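You operate a simulated robot arm through the tools that you are given. There is no shell and no other tool.

The job below is to be done with a simulated robot arm. You get a single attempt, and the scene is never put back.

TASK
Mark the bar in the vice and fit the blue clipboard's grip colour.
Fine: black plug out onto the blue bench, oil rubbed off with the green pad, a yellow line on the bar where the grip will end, then grip home; pad put back, marker tip down in its cream pot; the other grips and plugs stay. Drop and damage nothing, leave nothing switched on. A coat counts when it lies all over at full strength: go over it till it gets no stronger. What is to be rubbed or washed off counts as gone when no trace of it is left.

It is judged by the outcome, as a careful person would: the job done as asked, and still so three seconds after it is handed in. It fails if anything else is knocked over, pushed out of place, dropped, spilled or broken.

THE ROBOT
A 6-joint arm with a two-finger gripper, fixed in place. Base frame: the origin is on the floor under the middle of its stand, x ahead of it, y to its left, z up. Units: mm, rad, N and s.
It reaches about 1572 mm from its shoulder. Its first joint turns from -2.897 to 2.897 rad. Payload 2.45 kg.
The tool frame sits at the grasp point between the pads (the TCP): z along the fingers, y along the line on which they close. The tips reach 20 mm beyond it. The gripper opens to 140 mm; its body begins 168 mm behind the TCP.
Orientation is told as [roll, pitch, yaw] about the base's x, y, z axes, in that order, counted from this pose: with the fingers straight down and closing along the base's y, the tool's x points along the base's -x, its y along +y and its z along -z.

THE INTERFACE
- The arm moves only by the tool jog_arm. Its argument "deltas" is a list of rows, each an object (a shift or turn left out is 0, a gripper value left out holds the last) with "dr": the turn, a rotation vector about the tool's x, y, z in rad, a list of three; "linear": the shift along the tool's x, y, z in mm, a list of three; "jaw": the gripper command, from -1 (shut) to 1 (fully open), values between in proportion. In form: [{"dr": [wx, wy, wz], "linear": [dx, dy, dz], "jaw": jaw}, ...]. A call has 1 to 20 rows; each row shifts and turns the commanded pose from where the row before left it, along the tool's axes as they then stand. A row lasts 0.2 s, in which the tool goes at most 50 mm and 0.15 rad; a call with a longer step from one row to the next is refused whole, and so is a gripper value outside its range. A pose out of reach is approached as far as the arm can. The call stops where the force on the tool passes 40 N (or 10 N more than at its start, if that is more) or the arm is blocked; 0.2 s more then pass. The fingers move at their own pace (about 45 mm/s each) and stop on an object; they squeeze with about 33 N. The grip force told is the motor's: it shows also when the fingers shut on nothing. Time passes only in rows, and 0.2 s behind the last, so rows that do not move let the fingers close. The reply holds the time, the measured pose of the TCP, the force on the tool along the base axes, the opening and the grip force, in the units named above and with some noise, with the torque about the TCP (base axes, N m) and any sound that the robot's microphone picked up.
- Cameras (640 x 400 px; columns grow to the right, rows downward): "scene" is fixed at [219.4, -650.8, 1479.6]; the picture's right is [0.68, -0.74, 0.00], its down [-0.29, -0.27, -0.92] and it looks along [0.68, 0.62, -0.39] (base axes); focal length 364 px, centre (320, 200). "wrist" rides on the gripper at [78, 11, -209] in the tool frame; the picture's right is [-0.14, 0.99, 0.00], its down [-0.92, -0.13, -0.37] and it looks along [-0.37, -0.05, 0.93] (tool axes); focal length 280 px, centre (320, 200).
- capture(camera): a new picture of that camera. The clock stands still meanwhile.
- probe_pixels(camera, pixels): for up to 12 pixels [column, row] of the newest picture of that camera ("zoom" is the newest enlarged one), the place [x, y, z] in the base frame of the surface seen there, good to about 3 mm. The clock stands still meanwhile.
- enlarge(camera, box): a new picture of the part [left, top, right, bottom] of that camera's present view, enlarged. The clock stands still meanwhile.
- sign_off(): hands the job in; it is judged then, once.

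Open the gripper and draw the arm clear of the work before you hand the job in, unless the task says otherwise.

The tools are called after "Call:" as name(argument=value, ...) on one line, values as JSON. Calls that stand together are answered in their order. jog_arm: Moves the arm, as the interface text tells. Its arguments: {"type":"object","properties":{"deltas":{"type":"array"}},"required":["deltas"]} The other tools are called the same way: capture (camera) takes a picture; probe_pixels (camera, pixels) gives the place of the surface under pixels of a picture; enlarge (camera, box) takes an enlarged picture of a part of a camera's view; sign_off () hands the job in.

At the start:

```text
t: 0.0
eef_pos: [577.9, 380.4, 1336.9]
ee_rot: [0.001, 0.001, 0.001]
force: [-0.5, 0.0, -0.7]
torque: [-0.01, 0.03, -0.01]
grip_width: 140.1
grip_force: 0.1
```

scene: 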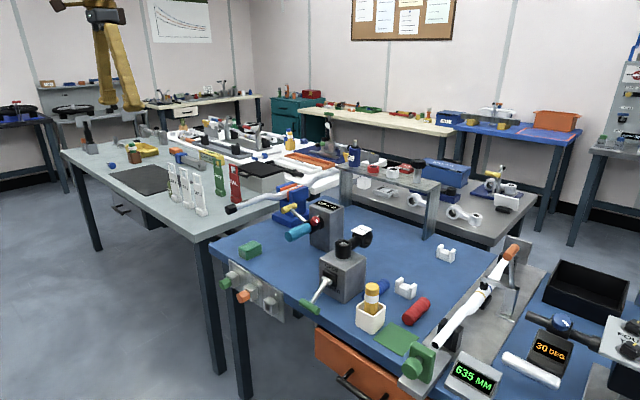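
wrist: 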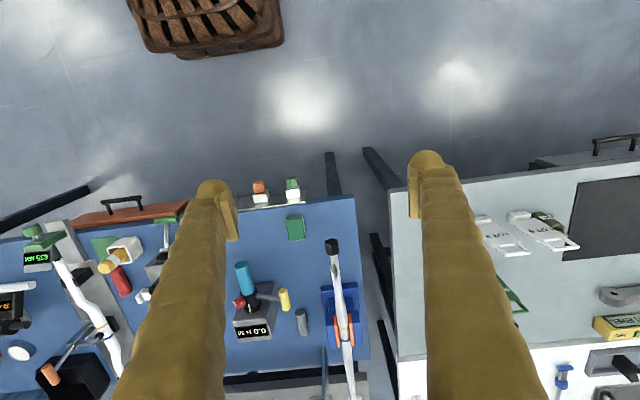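

I start by looking over the scene: the blue bench with the vice sits mid-picture around (290,220). I enlarge several parts to identify the objects.

Call:
enlarge(camera="scene", box=[200, 170, 360, 270])

Call:
enlarge(camera="scene", box=[140, 130, 260, 230])

Call:
enlarge(camera="scene", box=[280, 230, 460, 370])

Call:
enlarge(camera="scene", box=[200, 220, 330, 330])

```text
4.00 times, centred on (280, 220) of scene
```

zoom: 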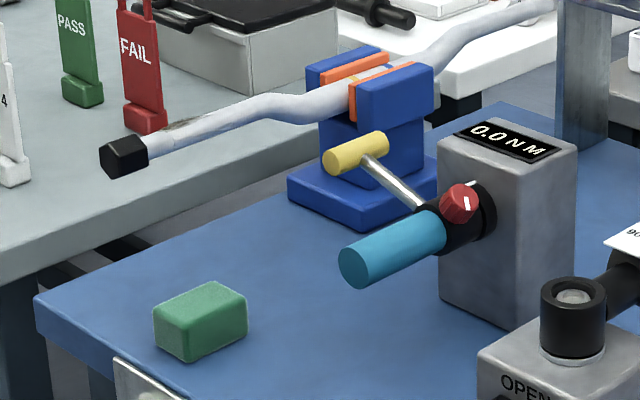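

```text
4.00 times, centred on (200, 180) of scene
```

zoom: 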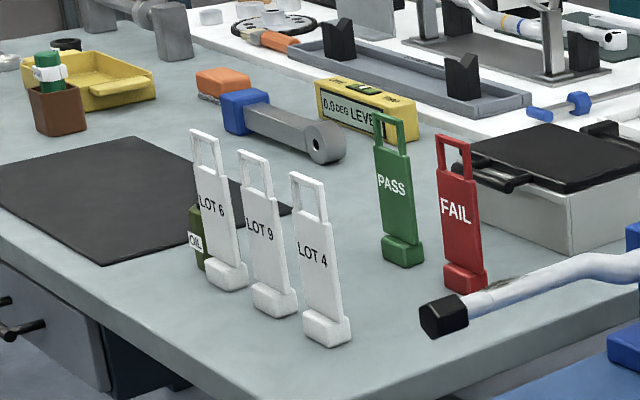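

```text
2.86 times, centred on (370, 300) of scene
```

zoom: 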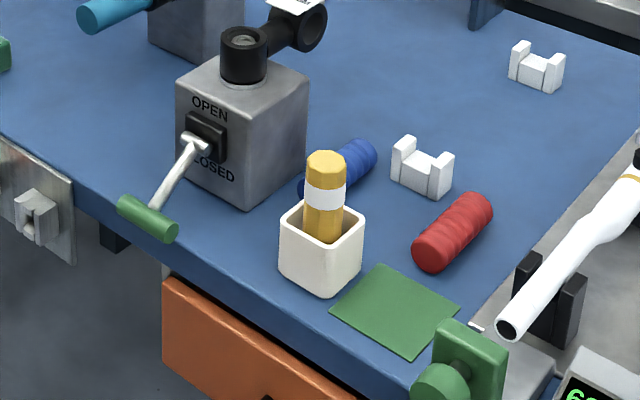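

```text
3.64 times, centred on (265, 275) of scene
```

zoom: 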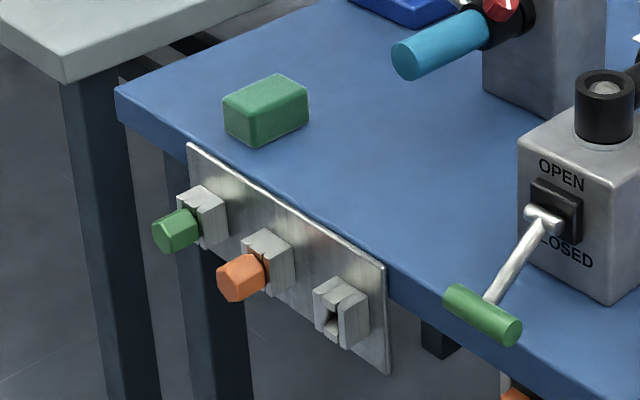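

The vice holds a bar with a black plug and a dark oil stain behind it; the green pad is at (250,250), the yellow marker in the cream pot at (371,305), and the blue and red grips lie nearby. I now look for the blue clipboard and other grips.

Call:
enlarge(camera="scene", box=[340, 120, 560, 260])

Call:
enlarge(camera="scene", box=[400, 240, 640, 400])

Call:
enlarge(camera="scene", box=[160, 80, 350, 200])

Call:
enlarge(camera="scene", box=[320, 0, 640, 140])

Call:
enlarge(camera="scene", box=[0, 60, 160, 200])

Call:
enlarge(camera="wrist", box=[440, 180, 640, 400])

Call:
enlarge(camera="wrist", box=[0, 180, 200, 400])

Call:
enlarge(camera="wrist", box=[200, 180, 400, 400])

```text
2.86 times, centred on (450, 190) of scene
```

zoom: 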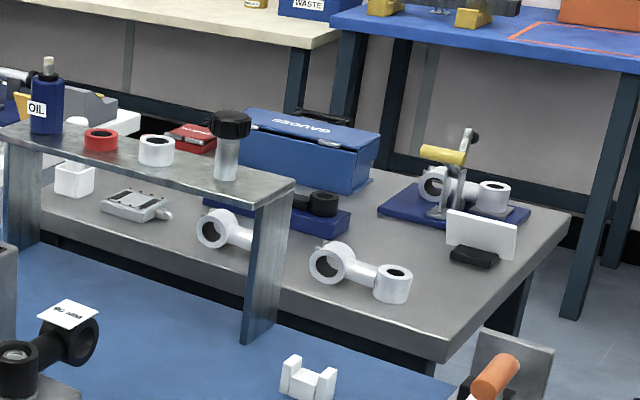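

```text
2.50 times, centred on (520, 320) of scene
```

zoom: 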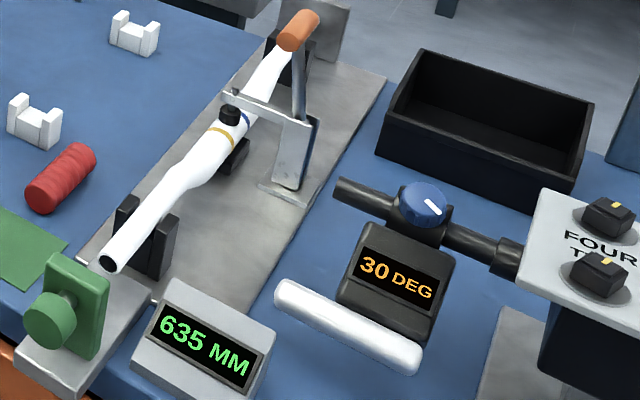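

```text
3.33 times, centred on (255, 140) of scene
```

zoom: 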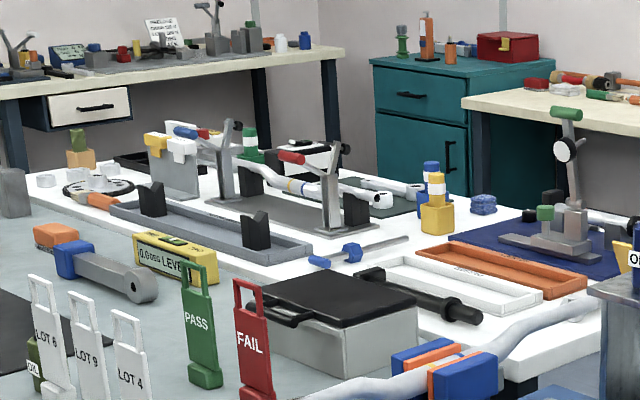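

```text
2.00 times, centred on (480, 70) of scene
```

zoom: 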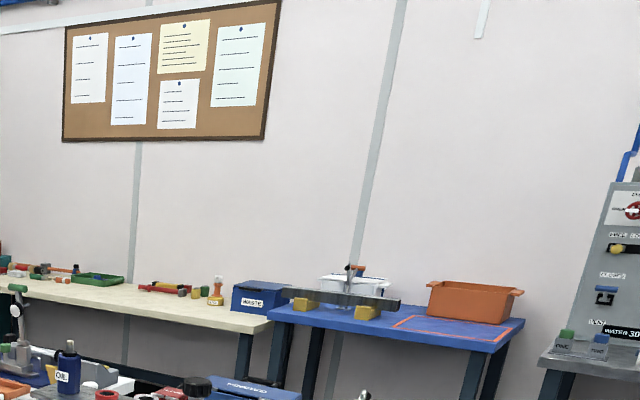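

```text
2.86 times, centred on (80, 130) of scene
```

zoom: 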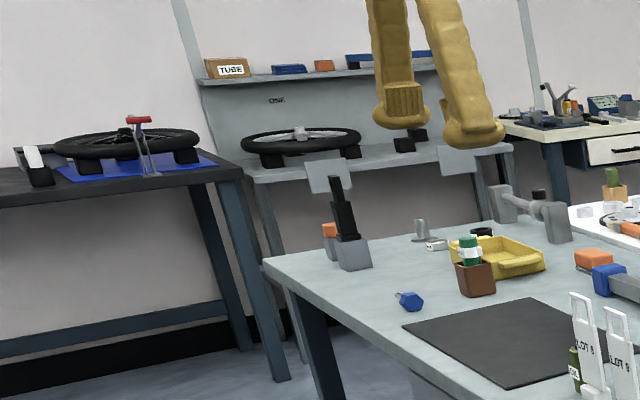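

```text
1.82 times, centred on (540, 290) of wrist
```

zoom: 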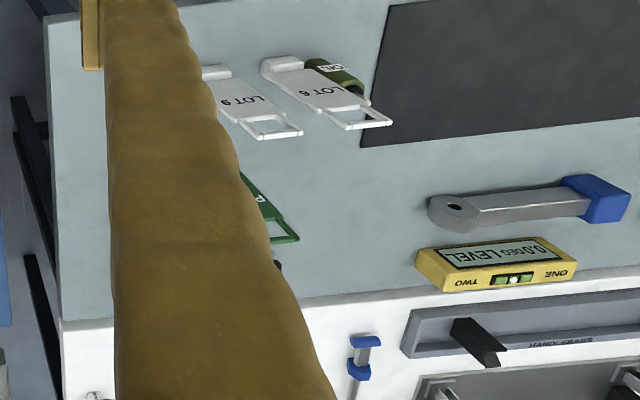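

```text
1.82 times, centred on (100, 290) of wrist
```

zoom: 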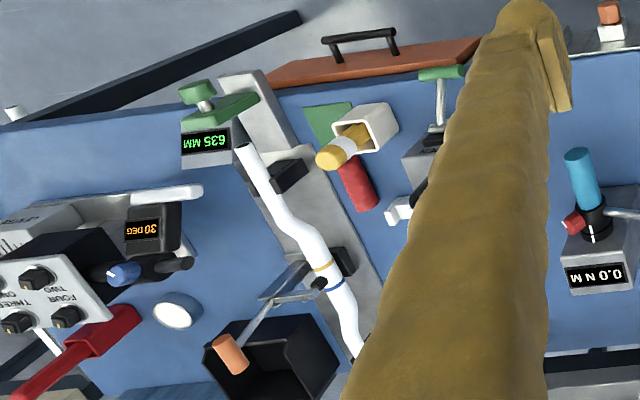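

```text
1.82 times, centred on (300, 290) of wrist
```

zoom: 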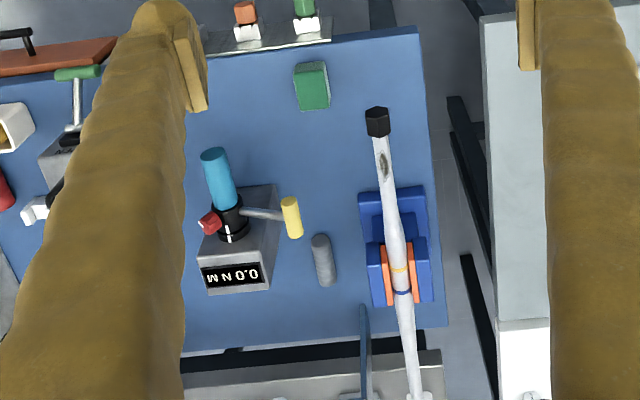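

I can't see the clipboard yet. I probe the main objects to get their positions in the base frame.

Call:
capture(camera="scene")

Call:
probe_pixels(camera="scene", pixels=[[231, 208], [245, 204], [262, 198], [290, 203], [250, 248], [371, 290], [372, 318], [380, 288], [416, 312], [446, 254], [405, 287], [298, 232]])

Call:
capture(camera="wrist")

Call:
probe_pixels(camera="wrist", pixels=[[331, 246], [335, 270], [340, 310], [345, 345], [297, 228], [245, 280], [302, 322], [120, 255], [122, 280], [60, 262], [292, 185], [260, 190]])

```text
taken
```

scene: 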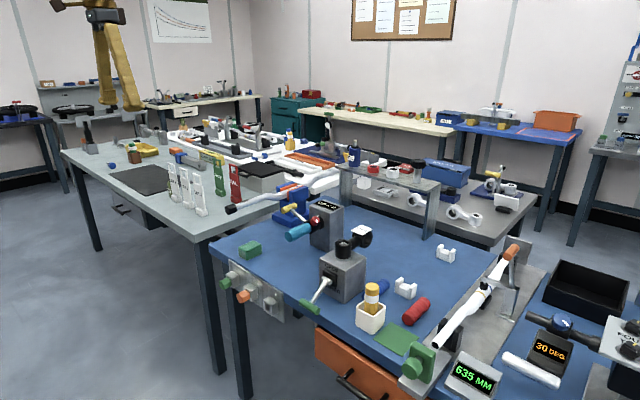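

```text
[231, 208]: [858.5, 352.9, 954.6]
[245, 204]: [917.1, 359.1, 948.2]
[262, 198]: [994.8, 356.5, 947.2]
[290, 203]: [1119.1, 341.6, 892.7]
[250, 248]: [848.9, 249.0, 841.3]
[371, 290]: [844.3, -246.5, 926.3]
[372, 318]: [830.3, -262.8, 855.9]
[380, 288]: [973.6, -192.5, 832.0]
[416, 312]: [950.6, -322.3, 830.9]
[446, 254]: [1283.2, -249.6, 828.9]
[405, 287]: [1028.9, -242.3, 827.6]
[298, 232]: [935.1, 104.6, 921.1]
```

```text
taken
```

wrist: 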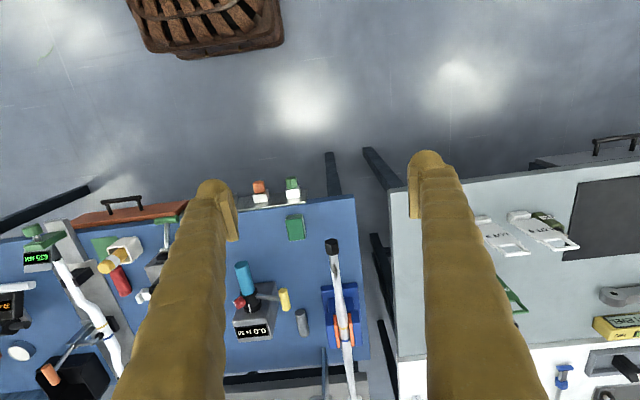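

```text
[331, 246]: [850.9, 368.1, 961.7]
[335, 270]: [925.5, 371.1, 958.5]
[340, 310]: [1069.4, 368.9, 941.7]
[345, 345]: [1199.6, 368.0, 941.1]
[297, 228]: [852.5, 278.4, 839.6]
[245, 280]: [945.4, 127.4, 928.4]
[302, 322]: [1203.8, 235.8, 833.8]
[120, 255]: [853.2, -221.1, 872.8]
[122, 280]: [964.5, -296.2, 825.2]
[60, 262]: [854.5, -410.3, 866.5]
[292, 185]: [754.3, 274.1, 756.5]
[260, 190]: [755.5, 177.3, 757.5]
```

The bar runs along x at y≈365, z≈947, with its plugged end at x≈845. I tilt the wrist camera up to search for the blue clipboard.

Call:
jog_arm(deltas=[{"dr": [0, -0.15, 0]}, {"dr": [0, -0.15, 0]}, {"dr": [0, -0.15, 0]}, {"dr": [0, -0.15, 0]}])

Call:
capture(camera="wrist")

Call:
capture(camera="scene")

```text
t: 1.0
eef_pos: [577.0, 379.9, 1338.2]
ee_rot: [0.0, -0.603, 0.0]
force: [-0.6, -0.3, -0.2]
torque: [-0.02, -0.01, -0.01]
grip_width: 139.8
grip_force: 0.0
```

```text
taken
```

wrist: 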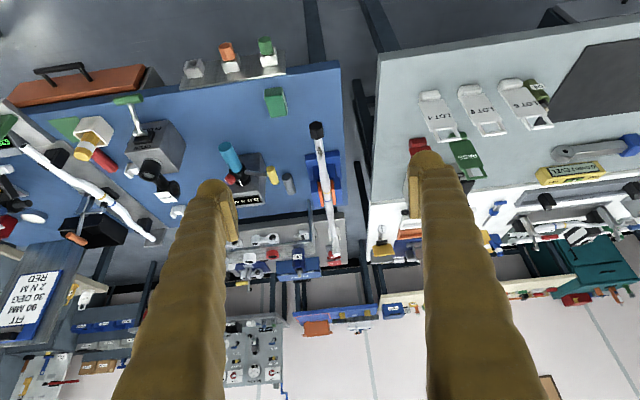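

```text
taken
```

scene: 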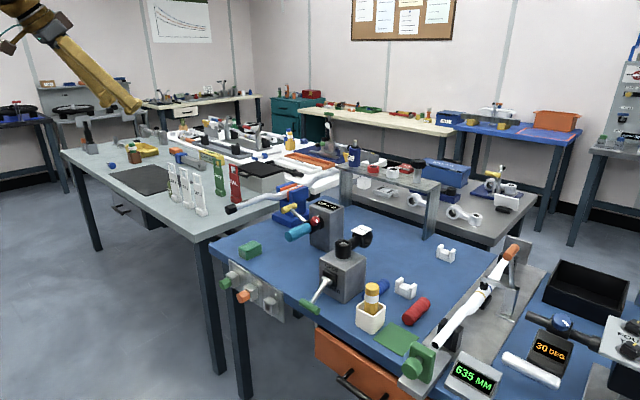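

A blue-backed sheet with text (upside-down) is at wrist (32,305), seemingly "FIT 90 MM 30 DEG 2 N M RED". I enlarge it and the neighbours.

Call:
enlarge(camera="wrist", box=[0, 250, 120, 370])

Call:
enlarge(camera="wrist", box=[200, 210, 420, 390])

Call:
probe_pixels(camera="wrist", pixels=[[32, 290], [60, 300], [30, 340], [317, 130], [321, 160], [323, 185]])

```text
3.33 times, centred on (60, 310) of wrist
```

zoom: 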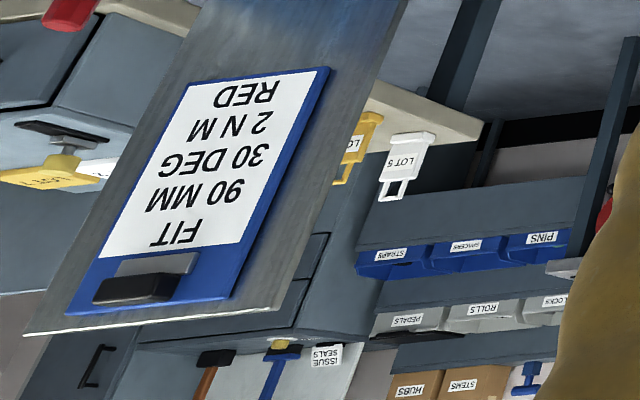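

```text
2.22 times, centred on (310, 300) of wrist
```

zoom: 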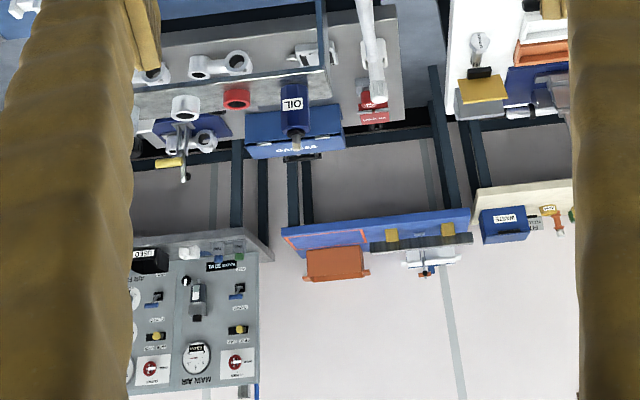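

```text
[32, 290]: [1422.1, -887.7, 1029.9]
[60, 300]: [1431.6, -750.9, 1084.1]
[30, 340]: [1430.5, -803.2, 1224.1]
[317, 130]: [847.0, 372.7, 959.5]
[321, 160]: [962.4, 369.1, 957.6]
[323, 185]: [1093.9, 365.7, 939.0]
```

The blue clipboard reads "FIT 90 MM / 30 DEG / 2 N M / RED", so the grip is the red one. I turn the tool back down and go above the bar end for a close look.

Call:
jog_arm(deltas=[{"dr": [0, 0.15, 0]}, {"dr": [0, 0.15, 0]}, {"dr": [0, 0.15, 0]}, {"dr": [0, 0.15, 0]}, {"linear": [-30, -1, 25]}, {"linear": [-30, -1, 25]}, {"linear": [-30, -1, 25]}, {"linear": [-30, -1, 25]}, {"linear": [-30, -1, 25]}, {"linear": [-30, -1, 25]}, {"linear": [-30, -1, 25]}, {"linear": [-30, -1, 25]}, {"linear": [-30, -1, 25]}])

Call:
capture(camera="wrist")

Call:
capture(camera="scene")

```text
t: 3.8
eef_pos: [850.3, 370.6, 1110.9]
ee_rot: [0.001, -0.001, 0.001]
force: [-0.5, 0.6, 0.8]
torque: [0.01, -0.05, 0.01]
grip_width: 140.1
grip_force: 0.0
```

```text
taken
```

wrist: 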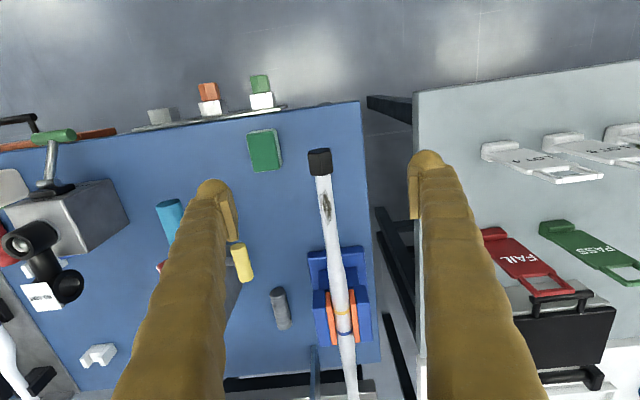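

```text
taken
```

scene: 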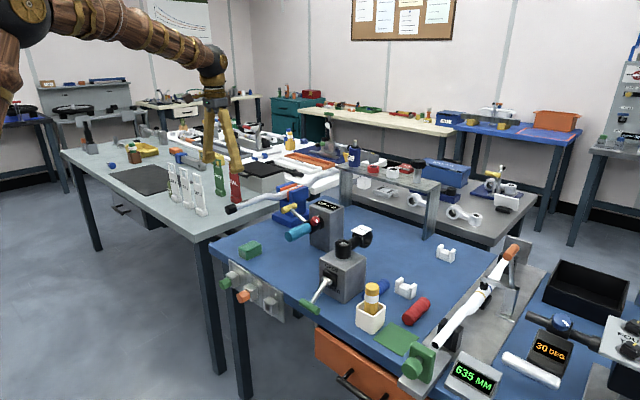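

The bar end is at wrist (320,160), with a dark oil spot at (325,205). I enlarge to see plug, oil and the pad.

Call:
enlarge(camera="wrist", box=[270, 120, 390, 240])

Call:
enlarge(camera="wrist", box=[210, 110, 330, 200])

Call:
enlarge(camera="scene", box=[215, 170, 325, 240])

Call:
probe_pixels(camera="wrist", pixels=[[313, 163], [319, 163], [326, 163], [311, 152], [318, 152], [330, 165], [321, 180], [327, 225], [333, 255], [335, 285], [340, 300], [265, 150]])

```text
3.33 times, centred on (330, 180) of wrist
```

zoom: 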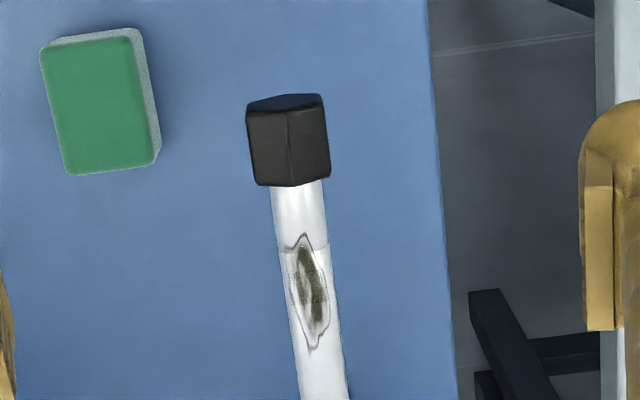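

```text
4.44 times, centred on (270, 155) of wrist
```

zoom: 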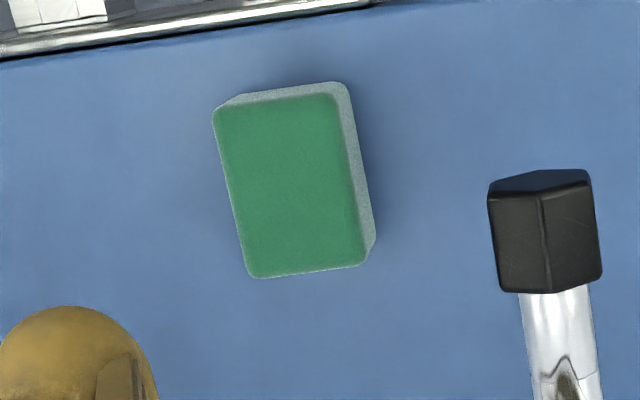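

```text
5.71 times, centred on (270, 205) of scene
```

zoom: 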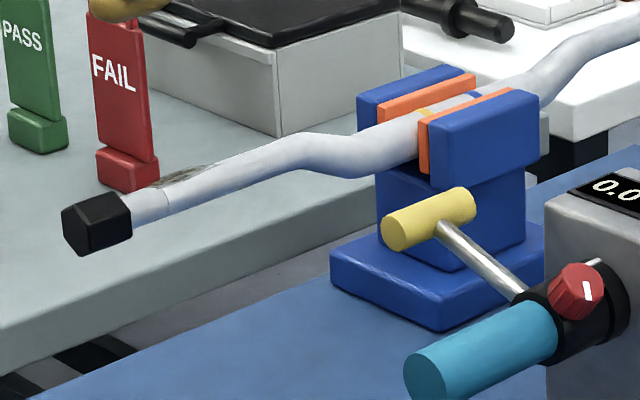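

```text
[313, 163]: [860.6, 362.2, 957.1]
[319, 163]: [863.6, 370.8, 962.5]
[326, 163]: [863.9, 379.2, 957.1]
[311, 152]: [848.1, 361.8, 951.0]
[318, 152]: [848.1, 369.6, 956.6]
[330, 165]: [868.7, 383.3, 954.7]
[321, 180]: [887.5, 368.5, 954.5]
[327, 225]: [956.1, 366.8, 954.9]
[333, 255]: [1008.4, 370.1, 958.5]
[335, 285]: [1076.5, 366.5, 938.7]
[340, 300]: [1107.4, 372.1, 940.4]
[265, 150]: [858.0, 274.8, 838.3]
```

The pad is a green block at (858,275) with its top at z≈838, and the plug is a hex prism with a ridge up and flats at ±y. Before touching anything I go and look closely at the red grip and the marker.

Call:
jog_arm(deltas=[{"linear": [-6, -47, 0]}, {"linear": [-6, -47, 0]}, {"linear": [-6, -47, 0]}, {"linear": [-6, -47, 0]}, {"linear": [-6, -47, 0]}, {"linear": [-6, -47, 0]}, {"linear": [-6, -47, 0]}, {"linear": [-6, -47, 0]}, {"linear": [-6, -47, 0]}, {"linear": [-6, -47, 0]}, {"linear": [-6, -47, 0]}, {"linear": [-6, -47, 0]}, {"linear": [-6, -47, 0]}, {"linear": [-6, -47, 0]}])

Call:
capture(camera="wrist")

Call:
capture(camera="scene")

```text
t: 6.8
eef_pos: [927.1, -288.6, 1111.5]
ee_rot: [-0.001, 0.0, 0.0]
force: [-0.2, 1.1, 0.8]
torque: [-0.02, -0.03, 0.0]
grip_width: 140.1
grip_force: 0.1
```

```text
taken
```

wrist: 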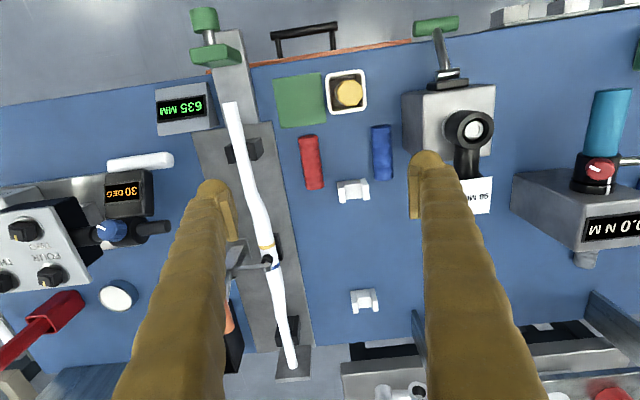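

```text
taken
```

scene: 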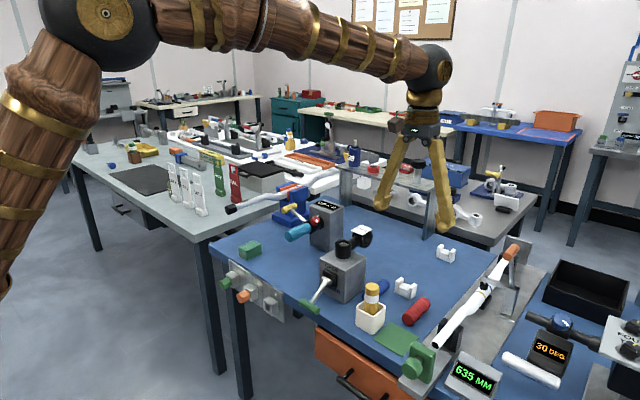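

The red grip is at wrist (312,162), the blue grip at (382,152), the marker pot at (346,92) and a flat green square at (300,100). I enlarge these.

Call:
enlarge(camera="wrist", box=[265, 60, 405, 210])

Call:
probe_pixels(camera="wrist", pixels=[[307, 136], [309, 145], [312, 162], [316, 187], [278, 78], [322, 75], [282, 126], [325, 122], [347, 93], [330, 75], [364, 110], [300, 100]])

Call:
enlarge(camera="scene", box=[345, 270, 445, 360])

```text
2.67 times, centred on (335, 135) of wrist
```

zoom: 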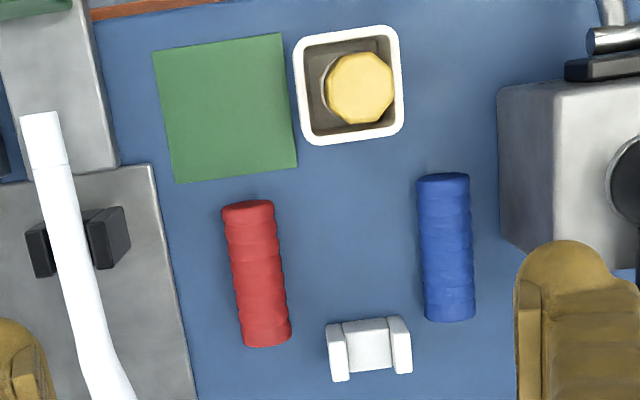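

```text
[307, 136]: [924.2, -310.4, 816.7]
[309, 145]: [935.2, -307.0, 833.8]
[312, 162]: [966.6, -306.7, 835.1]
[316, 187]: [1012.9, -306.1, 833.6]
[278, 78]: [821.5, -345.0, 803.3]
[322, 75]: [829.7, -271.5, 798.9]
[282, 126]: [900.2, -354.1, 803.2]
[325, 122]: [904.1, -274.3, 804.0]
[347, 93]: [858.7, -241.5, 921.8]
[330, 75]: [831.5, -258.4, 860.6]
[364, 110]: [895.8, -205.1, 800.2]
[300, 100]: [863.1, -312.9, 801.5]
```

```text
4.44 times, centred on (395, 315) of scene
```

zoom: 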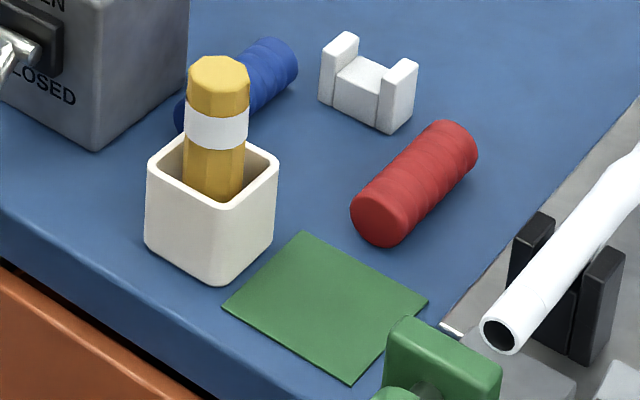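

The flat green square is just a mark at bench level (z≈802), so the green block by the vice is the pad. The red grip (x≈922–1017, y≈-307, z centre ≈818) has a closed end toward -x; I probe the shelf so I can look at its other end safely.

Call:
probe_pixels(camera="scene", pixels=[[437, 187], [352, 170], [434, 238], [415, 170], [440, 335], [500, 265], [470, 300], [515, 280], [512, 250], [355, 155]])

Call:
probe_pixels(camera="wrist", pixels=[[362, 340], [400, 378], [233, 112], [245, 180], [268, 262], [353, 190], [362, 298], [460, 325]])

```text
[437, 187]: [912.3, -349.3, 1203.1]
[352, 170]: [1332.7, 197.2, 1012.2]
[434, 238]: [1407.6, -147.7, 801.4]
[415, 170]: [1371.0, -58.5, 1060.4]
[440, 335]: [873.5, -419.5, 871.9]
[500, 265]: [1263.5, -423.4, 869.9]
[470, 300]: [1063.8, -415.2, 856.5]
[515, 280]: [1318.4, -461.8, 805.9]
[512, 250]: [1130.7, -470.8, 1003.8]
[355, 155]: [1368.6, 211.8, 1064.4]
```

```text
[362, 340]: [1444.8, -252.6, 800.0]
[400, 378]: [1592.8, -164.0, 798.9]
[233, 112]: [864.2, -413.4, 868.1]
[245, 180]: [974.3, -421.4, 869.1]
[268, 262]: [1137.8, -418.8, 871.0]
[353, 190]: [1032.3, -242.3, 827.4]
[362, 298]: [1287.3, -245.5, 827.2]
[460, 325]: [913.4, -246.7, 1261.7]
```

The region is clear, but the view inside the bore will be better from the scene camera once the grip is held. I go back over the bar end and descend for a close look at the plug.

Call:
jog_arm(deltas=[{"linear": [5, 47, 0]}, {"linear": [5, 47, 0]}, {"linear": [5, 47, 0]}, {"linear": [5, 47, 0]}, {"linear": [5, 47, 0]}, {"linear": [5, 47, 0]}, {"linear": [5, 47, 0]}, {"linear": [5, 47, 0]}, {"linear": [5, 47, 0]}, {"linear": [5, 47, 0]}, {"linear": [5, 47, 0]}, {"linear": [5, 47, 0]}, {"linear": [5, 47, 0]}, {"linear": [5, 46, 0]}, {"linear": [0, 0, 40]}, {"linear": [0, 0, 40]}])

Call:
capture(camera="wrist")

Call:
enlarge(camera="wrist", box=[250, 120, 410, 300])

```text
t: 10.2
eef_pos: [857.0, 371.9, 1030.8]
ee_rot: [0.0, -0.001, 0.0]
force: [-1.3, 0.2, 0.4]
torque: [0.01, -0.06, -0.01]
grip_width: 140.0
grip_force: 0.1
```

```text
taken
```

wrist: 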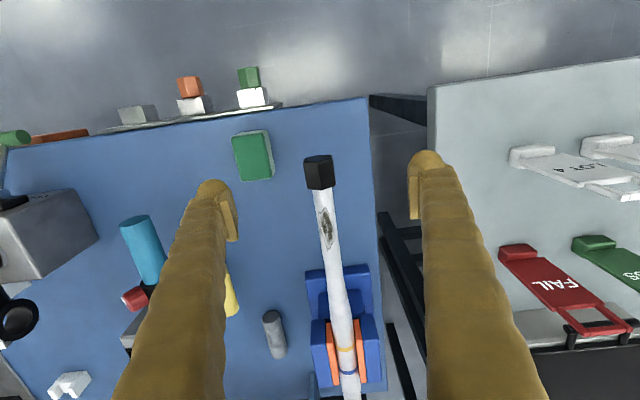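

```text
2.22 times, centred on (330, 210) of wrist
```

zoom: 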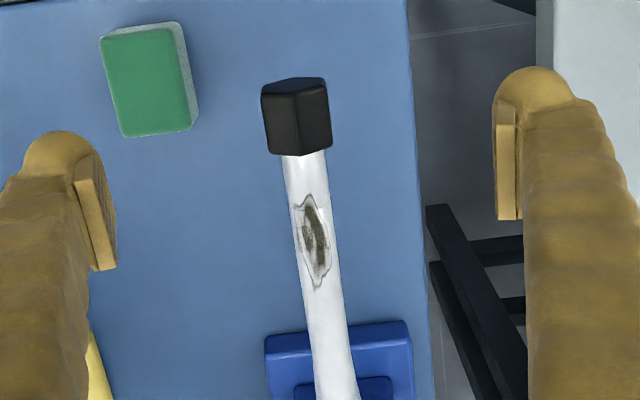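

The plug spans roughly x 848–879. I probe the plug flats and bar edges at several stations to find the bar's exact line.

Call:
probe_pixels(camera="wrist", pixels=[[307, 178], [320, 178], [332, 175], [314, 195], [321, 195], [328, 195], [329, 255], [321, 255], [337, 255], [326, 275], [342, 275], [334, 275]])

Call:
enlarge(camera="wrist", box=[290, 145, 350, 195])

Call:
enlarge(camera="wrist", box=[290, 190, 370, 260])

```text
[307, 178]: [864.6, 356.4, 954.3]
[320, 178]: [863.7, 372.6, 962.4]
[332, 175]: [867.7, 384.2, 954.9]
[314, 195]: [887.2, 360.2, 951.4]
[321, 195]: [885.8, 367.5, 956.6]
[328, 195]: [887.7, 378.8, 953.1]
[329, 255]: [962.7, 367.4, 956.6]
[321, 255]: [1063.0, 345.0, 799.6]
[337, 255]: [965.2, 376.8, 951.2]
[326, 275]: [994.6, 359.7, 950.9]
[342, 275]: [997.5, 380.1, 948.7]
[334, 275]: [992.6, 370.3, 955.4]
```

```text
8.00 times, centred on (320, 170) of wrist
```

zoom: 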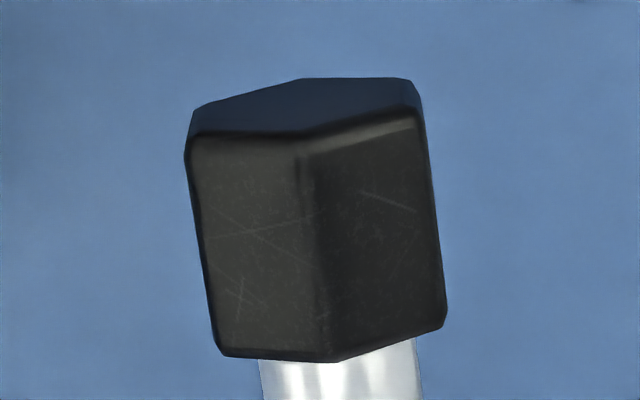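

```text
5.71 times, centred on (330, 225) of wrist
```

zoom: 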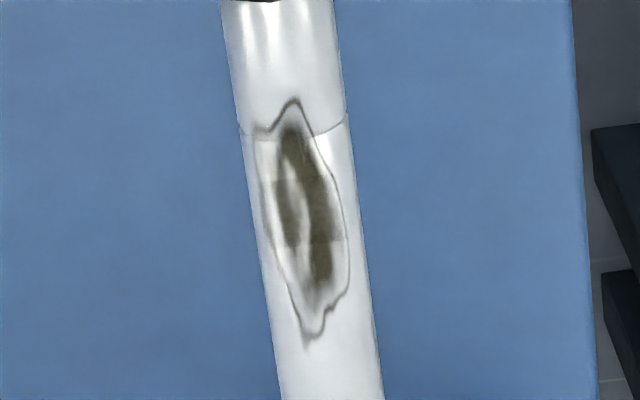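

The bar axis is at y≈370, z≈945.5 (diameter ≈22), and the plug's flats are at ±y, 28 mm apart. I lower the fingers straddling the plug with the TCP ~12 mm above its axis, part-closed, and then check.

Call:
jog_arm(deltas=[{"jaw": -0.1}, {"linear": [-3, -1, 20], "jaw": -0.1}, {"linear": [-3, -1, 20], "jaw": -0.1}, {"linear": [0, 0, 20], "jaw": -0.1}, {"linear": [0, 0, 13], "jaw": -0.1}])

Call:
capture(camera="wrist")

Call:
enlarge(camera="scene", box=[180, 150, 320, 240])

```text
t: 11.4
eef_pos: [867.8, 368.6, 958.6]
ee_rot: [0.001, 0.001, 0.0]
force: [-0.5, 0.2, -0.2]
torque: [-0.02, 0.0, 0.0]
grip_width: 63.0
grip_force: 0.0
```

```text
taken
```

wrist: 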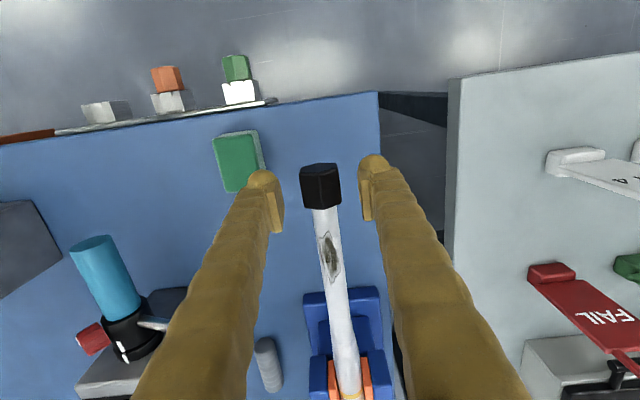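

```text
4.44 times, centred on (250, 195) of scene
```

zoom: 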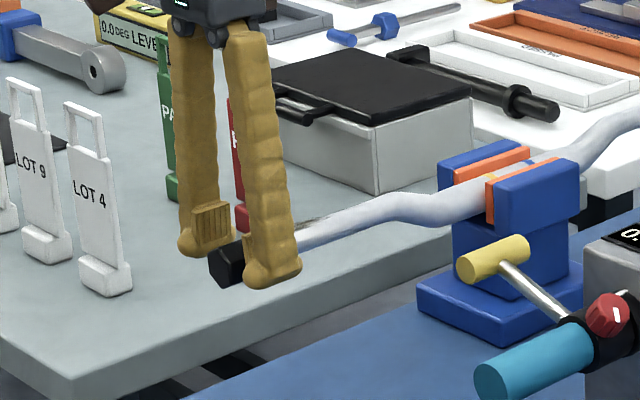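

Fingers straddle the plug cleanly. I nudge and re-read the pose before closing.

Call:
jog_arm(deltas=[{"linear": [4, 1, 0], "jaw": -0.1}, {"linear": [0, 0, 0], "jaw": -0.1}])

Call:
capture(camera="wrist")

```text
t: 12.0
eef_pos: [863.7, 369.2, 958.5]
ee_rot: [0.0, 0.001, 0.002]
force: [0.3, -0.7, -0.1]
torque: [-0.03, -0.05, 0.01]
grip_width: 62.9
grip_force: 0.1
```

```text
taken
```

wrist: 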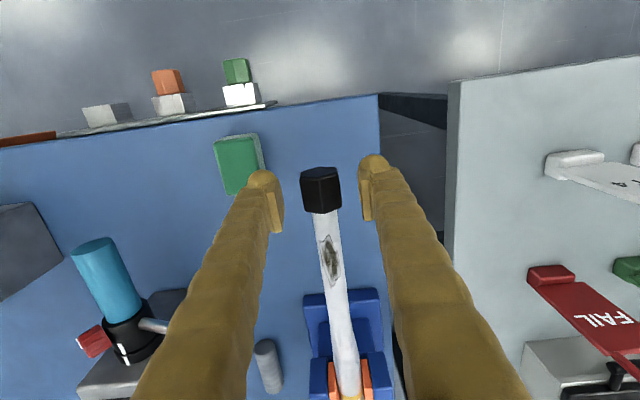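

Now I close the fingers on the plug flats.

Call:
jog_arm(deltas=[{"jaw": -1}, {"jaw": -1}, {"jaw": -1}, {"jaw": -1}])

Call:
capture(camera="wrist")

```text
t: 13.0
eef_pos: [862.6, 369.8, 958.4]
ee_rot: [-0.001, 0.0, -0.001]
force: [-0.1, -0.2, 0.2]
torque: [0.01, 0.04, -0.01]
grip_width: 29.6
grip_force: 33.3
```

```text
taken
```

wrist: 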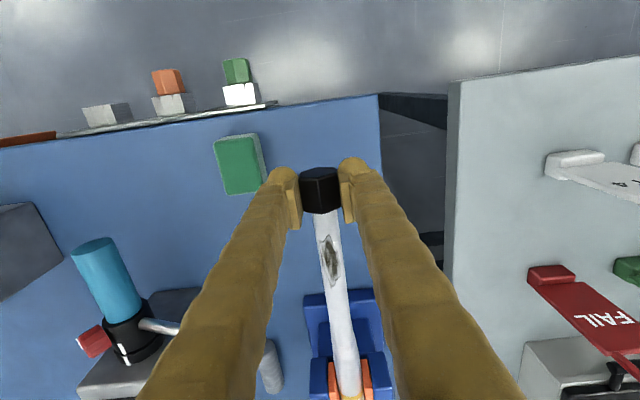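

Grip is firm at 29.6 mm. I pull straight out along -x in small steps.

Call:
jog_arm(deltas=[{"linear": [3, 0, 0]}, {"linear": [3, 0, 0]}, {"linear": [3, 0, 0]}, {"linear": [3, 0, 0]}])

Call:
capture(camera="wrist")

```text
t: 14.0
eef_pos: [851.9, 368.1, 959.2]
ee_rot: [0.001, 0.002, 0.0]
force: [-0.8, 0.2, 0.6]
torque: [0.0, 0.0, 0.02]
grip_width: 29.8
grip_force: 32.8
```

```text
taken
```

wrist: 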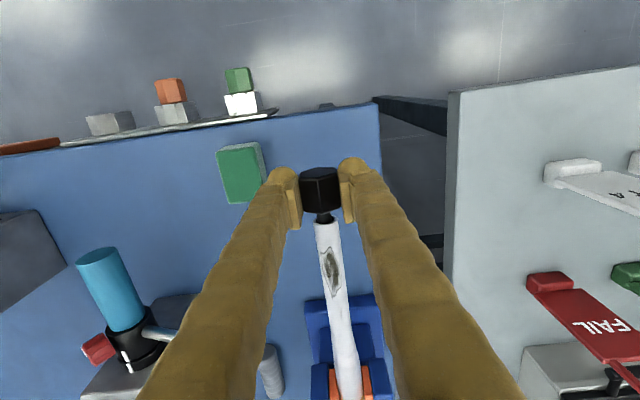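

The plug slides out and its black spigot shows at (323,217). I keep pulling straight until it is free.

Call:
jog_arm(deltas=[{"linear": [5, 0, 0]}, {"linear": [5, 0, 0]}, {"linear": [5, 0, 0]}, {"linear": [5, 0, 0]}, {"linear": [5, 0, 0]}, {"linear": [5, 0, 0]}, {"linear": [5, 0, 0]}, {"linear": [5, 0, 0]}])

Call:
capture(camera="wrist")

Call:
enlarge(camera="scene", box=[180, 150, 320, 270])

```text
t: 15.8
eef_pos: [811.4, 369.4, 958.0]
ee_rot: [-0.001, 0.001, 0.0]
force: [0.5, 0.2, 0.2]
torque: [0.01, 0.01, -0.01]
grip_width: 29.8
grip_force: 33.1
```

```text
taken
```

wrist: 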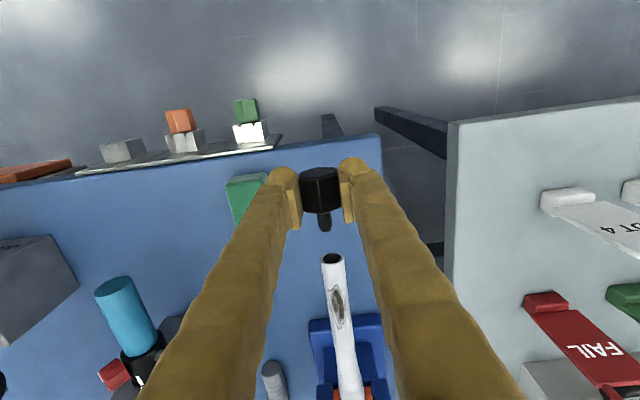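

```text
3.33 times, centred on (250, 210) of scene
```

zoom: 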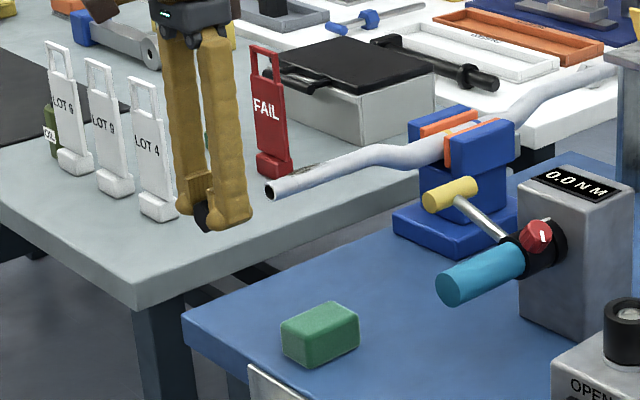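

The plug is fully out (spigot free at (323,222), bar bore open at (333,258)). I carry it to a clear spot on the bench near (900,215) and lower it to just above the top.

Call:
jog_arm(deltas=[{"linear": [0, -40, 0]}, {"linear": [0, -40, 0]}, {"linear": [0, -40, 0]}, {"linear": [0, -34, 0]}, {"linear": [-40, 0, 0]}, {"linear": [-44, 0, 0]}, {"linear": [0, 0, 30]}, {"linear": [0, 0, 30]}, {"linear": [0, 0, 30]}, {"linear": [0, 0, 15]}, {"dr": [0.1, 0, 0]}, {"dr": [0.1, 0, 0]}, {}])

Call:
capture(camera="wrist")

Call:
enlarge(camera="scene", box=[180, 170, 340, 290])

```text
t: 18.2
eef_pos: [897.7, 215.4, 859.2]
ee_rot: [-0.057, -0.005, 0.0]
force: [-2.7, -0.3, 19.1]
torque: [0.56, 0.2, 0.07]
grip_width: 29.6
grip_force: 33.3
stopped in row 11: the force on the tool passed its limit at 47 N (the readings are from after the stop); the commanded pose is now the measured one
```

```text
taken
```

wrist: 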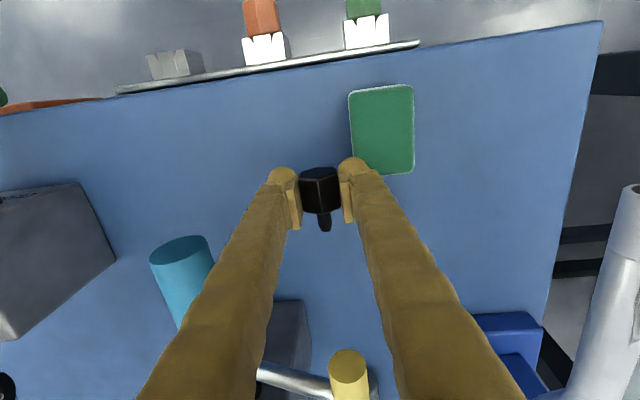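

```text
3.33 times, centred on (260, 230) of scene
```

zoom: 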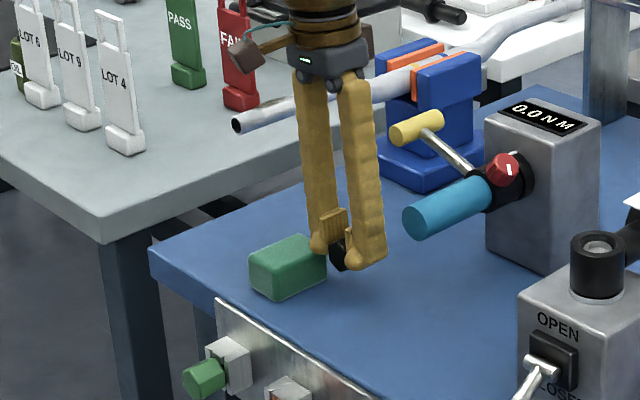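

The right finger has touched the pad's corner (force 47 N, stopped). I lift straight up to release and check whether the pad moved.

Call:
jog_arm(deltas=[{"linear": [0, 0, -15]}, {"linear": [0, 0, -25]}, {"linear": [0, 0, -30]}])

Call:
capture(camera="wrist")

Call:
enlarge(camera="scene", box=[180, 170, 340, 290])

```text
t: 19.0
eef_pos: [896.7, 219.6, 926.9]
ee_rot: [-0.058, -0.003, 0.0]
force: [-0.5, 0.0, -0.1]
torque: [-0.01, 0.02, -0.02]
grip_width: 29.5
grip_force: 32.8
```

```text
taken
```

wrist: 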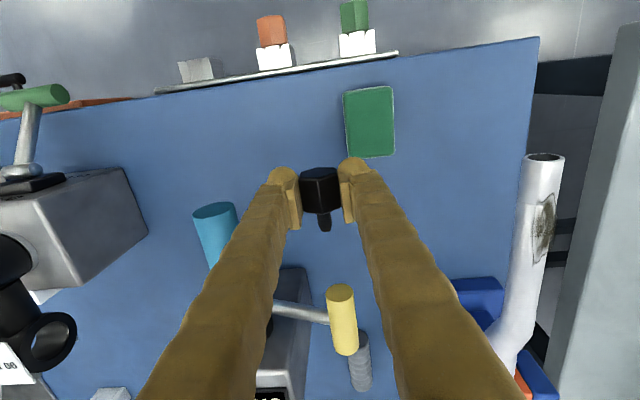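

```text
3.33 times, centred on (260, 230) of scene
```

zoom: 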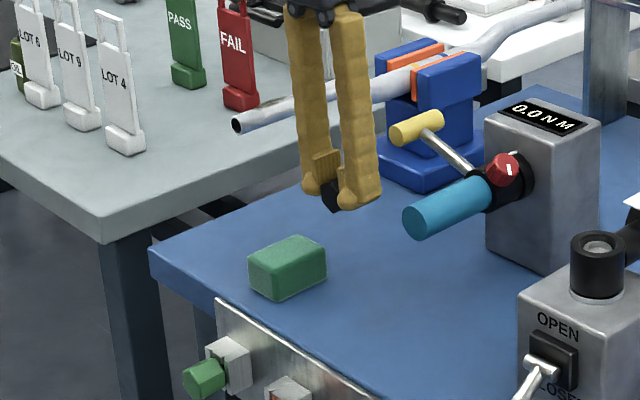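

Pad looks undisturbed. I probe the pad corners and the torque tester's parts to choose a freer spot.

Call:
probe_pixels(camera="wrist", pixels=[[348, 96], [391, 92], [350, 153], [392, 153], [341, 295], [345, 345], [215, 215], [230, 260], [290, 285], [255, 155], [150, 115], [362, 345]])

```text
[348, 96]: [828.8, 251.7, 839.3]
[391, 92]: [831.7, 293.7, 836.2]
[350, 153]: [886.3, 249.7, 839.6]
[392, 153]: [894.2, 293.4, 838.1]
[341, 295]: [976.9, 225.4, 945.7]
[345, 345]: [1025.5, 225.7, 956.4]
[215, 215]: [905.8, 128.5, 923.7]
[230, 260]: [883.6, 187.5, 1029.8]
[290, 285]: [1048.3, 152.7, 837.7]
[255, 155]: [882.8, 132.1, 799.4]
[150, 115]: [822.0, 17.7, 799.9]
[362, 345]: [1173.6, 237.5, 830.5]
```

The pad is unmoved (x 826–895, y 248–296). I level the tool and move to the freer bench area at about (850,170), then lower and tilt.

Call:
jog_arm(deltas=[{"dr": [-0.058, 0, 0]}, {"linear": [24, -25, 0]}, {"linear": [23, -25, 0]}, {"linear": [0, 0, 30]}, {"linear": [0, 0, 30]}, {"linear": [0, 0, 17]}, {"dr": [0.1, 0, 0]}, {"dr": [0.1, 0, 0]}, {}])

Call:
capture(camera="wrist")

Call:
enlarge(camera="scene", box=[200, 190, 340, 300])

```text
t: 21.0
eef_pos: [851.5, 168.6, 850.7]
ee_rot: [-0.202, -0.004, 0.0]
force: [-0.1, 0.3, -0.4]
torque: [0.0, -0.01, -0.02]
grip_width: 29.9
grip_force: 33.0
```

```text
taken
```

wrist: 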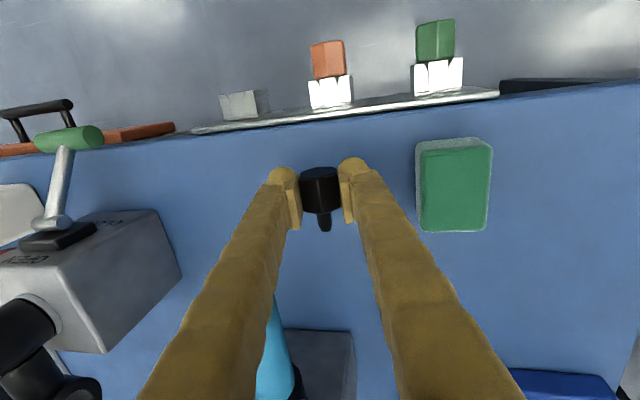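

```text
3.64 times, centred on (270, 245) of scene
```

zoom: 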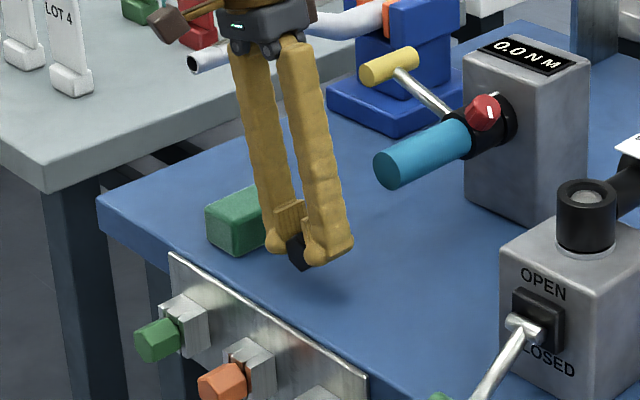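

Position is clear on all sides. I lower the plug straight down to near contact, then in 1 mm steps watching the force.

Call:
jog_arm(deltas=[{"linear": [0, 1.0, 4.9]}, {"linear": [0, 1.0, 4.9]}, {"linear": [0, 0.8, 3.9]}, {}])

Call:
jog_arm(deltas=[{"linear": [0, 0.2, 0.98]}, {"linear": [0, 0.2, 0.98]}])

Call:
jog_arm(deltas=[{"linear": [0, 0.2, 0.98]}, {"linear": [0, 0.2, 0.98]}])

```text
t: 22.0
eef_pos: [850.6, 167.3, 836.5]
ee_rot: [-0.201, -0.006, 0.0]
force: [-0.9, 0.1, 0.3]
torque: [-0.02, 0.0, 0.0]
grip_width: 29.5
grip_force: 33.0
```

```text
t: 22.6
eef_pos: [849.8, 166.9, 832.8]
ee_rot: [-0.2, -0.006, -0.002]
force: [-0.1, 0.3, -0.4]
torque: [0.0, -0.01, 0.01]
grip_width: 29.8
grip_force: 33.2
```

```text
t: 23.2
eef_pos: [850.0, 168.2, 832.0]
ee_rot: [-0.201, -0.004, 0.001]
force: [0.1, 1.0, 0.4]
torque: [-0.01, 0.01, 0.03]
grip_width: 29.9
grip_force: 32.7
```

No contact yet at z≈832. I continue in 1 mm steps.

Call:
jog_arm(deltas=[{"linear": [0, 0.2, 0.98]}])

Call:
jog_arm(deltas=[{"linear": [0, 0.2, 0.98]}])

Call:
jog_arm(deltas=[{"linear": [0, 0.2, 0.98]}])

```text
t: 23.6
eef_pos: [850.7, 167.3, 829.9]
ee_rot: [-0.2, -0.005, -0.001]
force: [-1.1, 0.0, 3.0]
torque: [-0.02, 0.05, -0.03]
grip_width: 29.7
grip_force: 33.6
```

```text
t: 24.0
eef_pos: [851.8, 166.8, 830.2]
ee_rot: [-0.199, -0.005, 0.001]
force: [-2.9, 1.6, 19.4]
torque: [-0.08, 0.16, 0.01]
grip_width: 29.8
grip_force: 33.6
```

```text
t: 24.4
eef_pos: [851.8, 168.1, 828.4]
ee_rot: [-0.2, -0.007, 0.0]
force: [-1.8, 2.0, 32.3]
torque: [-0.18, 0.13, 0.01]
grip_width: 30.0
grip_force: 33.5
```

Contact at z≈830.5; I'm pressing too much, so I back off 2 mm and open the jaw slowly in small increments so that the plug rolls onto a flat gently.

Call:
jog_arm(deltas=[{"linear": [0, -0.4, -1.9]}, {}])

Call:
jog_arm(deltas=[{"jaw": -0.56}, {"jaw": -0.55}, {"jaw": -0.54}, {"jaw": -0.53}, {"jaw": -0.52}, {"jaw": -0.5}, {"jaw": -0.48}, {"jaw": -0.46}])

Call:
capture(camera="wrist")

Call:
enlarge(camera="scene", box=[220, 210, 320, 290])

```text
t: 25.0
eef_pos: [850.7, 167.3, 829.6]
ee_rot: [-0.2, -0.002, -0.002]
force: [2.8, -1.1, 7.1]
torque: [-0.09, -0.07, 0.01]
grip_width: 30.0
grip_force: 32.9
```

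```text
t: 26.8
eef_pos: [850.1, 167.4, 830.2]
ee_rot: [-0.2, -0.004, -0.001]
force: [-0.4, 0.4, 0.4]
torque: [0.03, -0.03, 0.01]
grip_width: 37.7
grip_force: 0.0
```

```text
taken
```

wrist: 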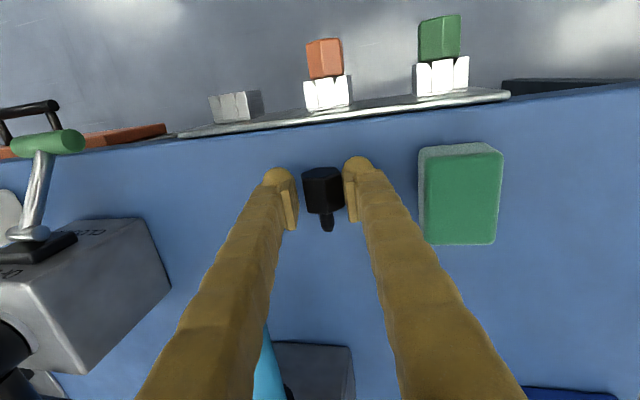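

```text
5.00 times, centred on (270, 250) of scene
```

zoom: 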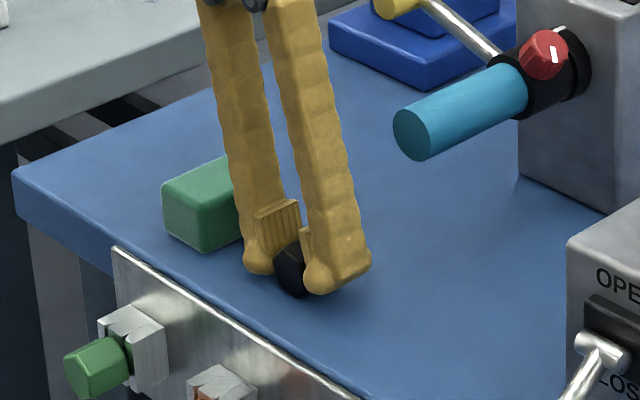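

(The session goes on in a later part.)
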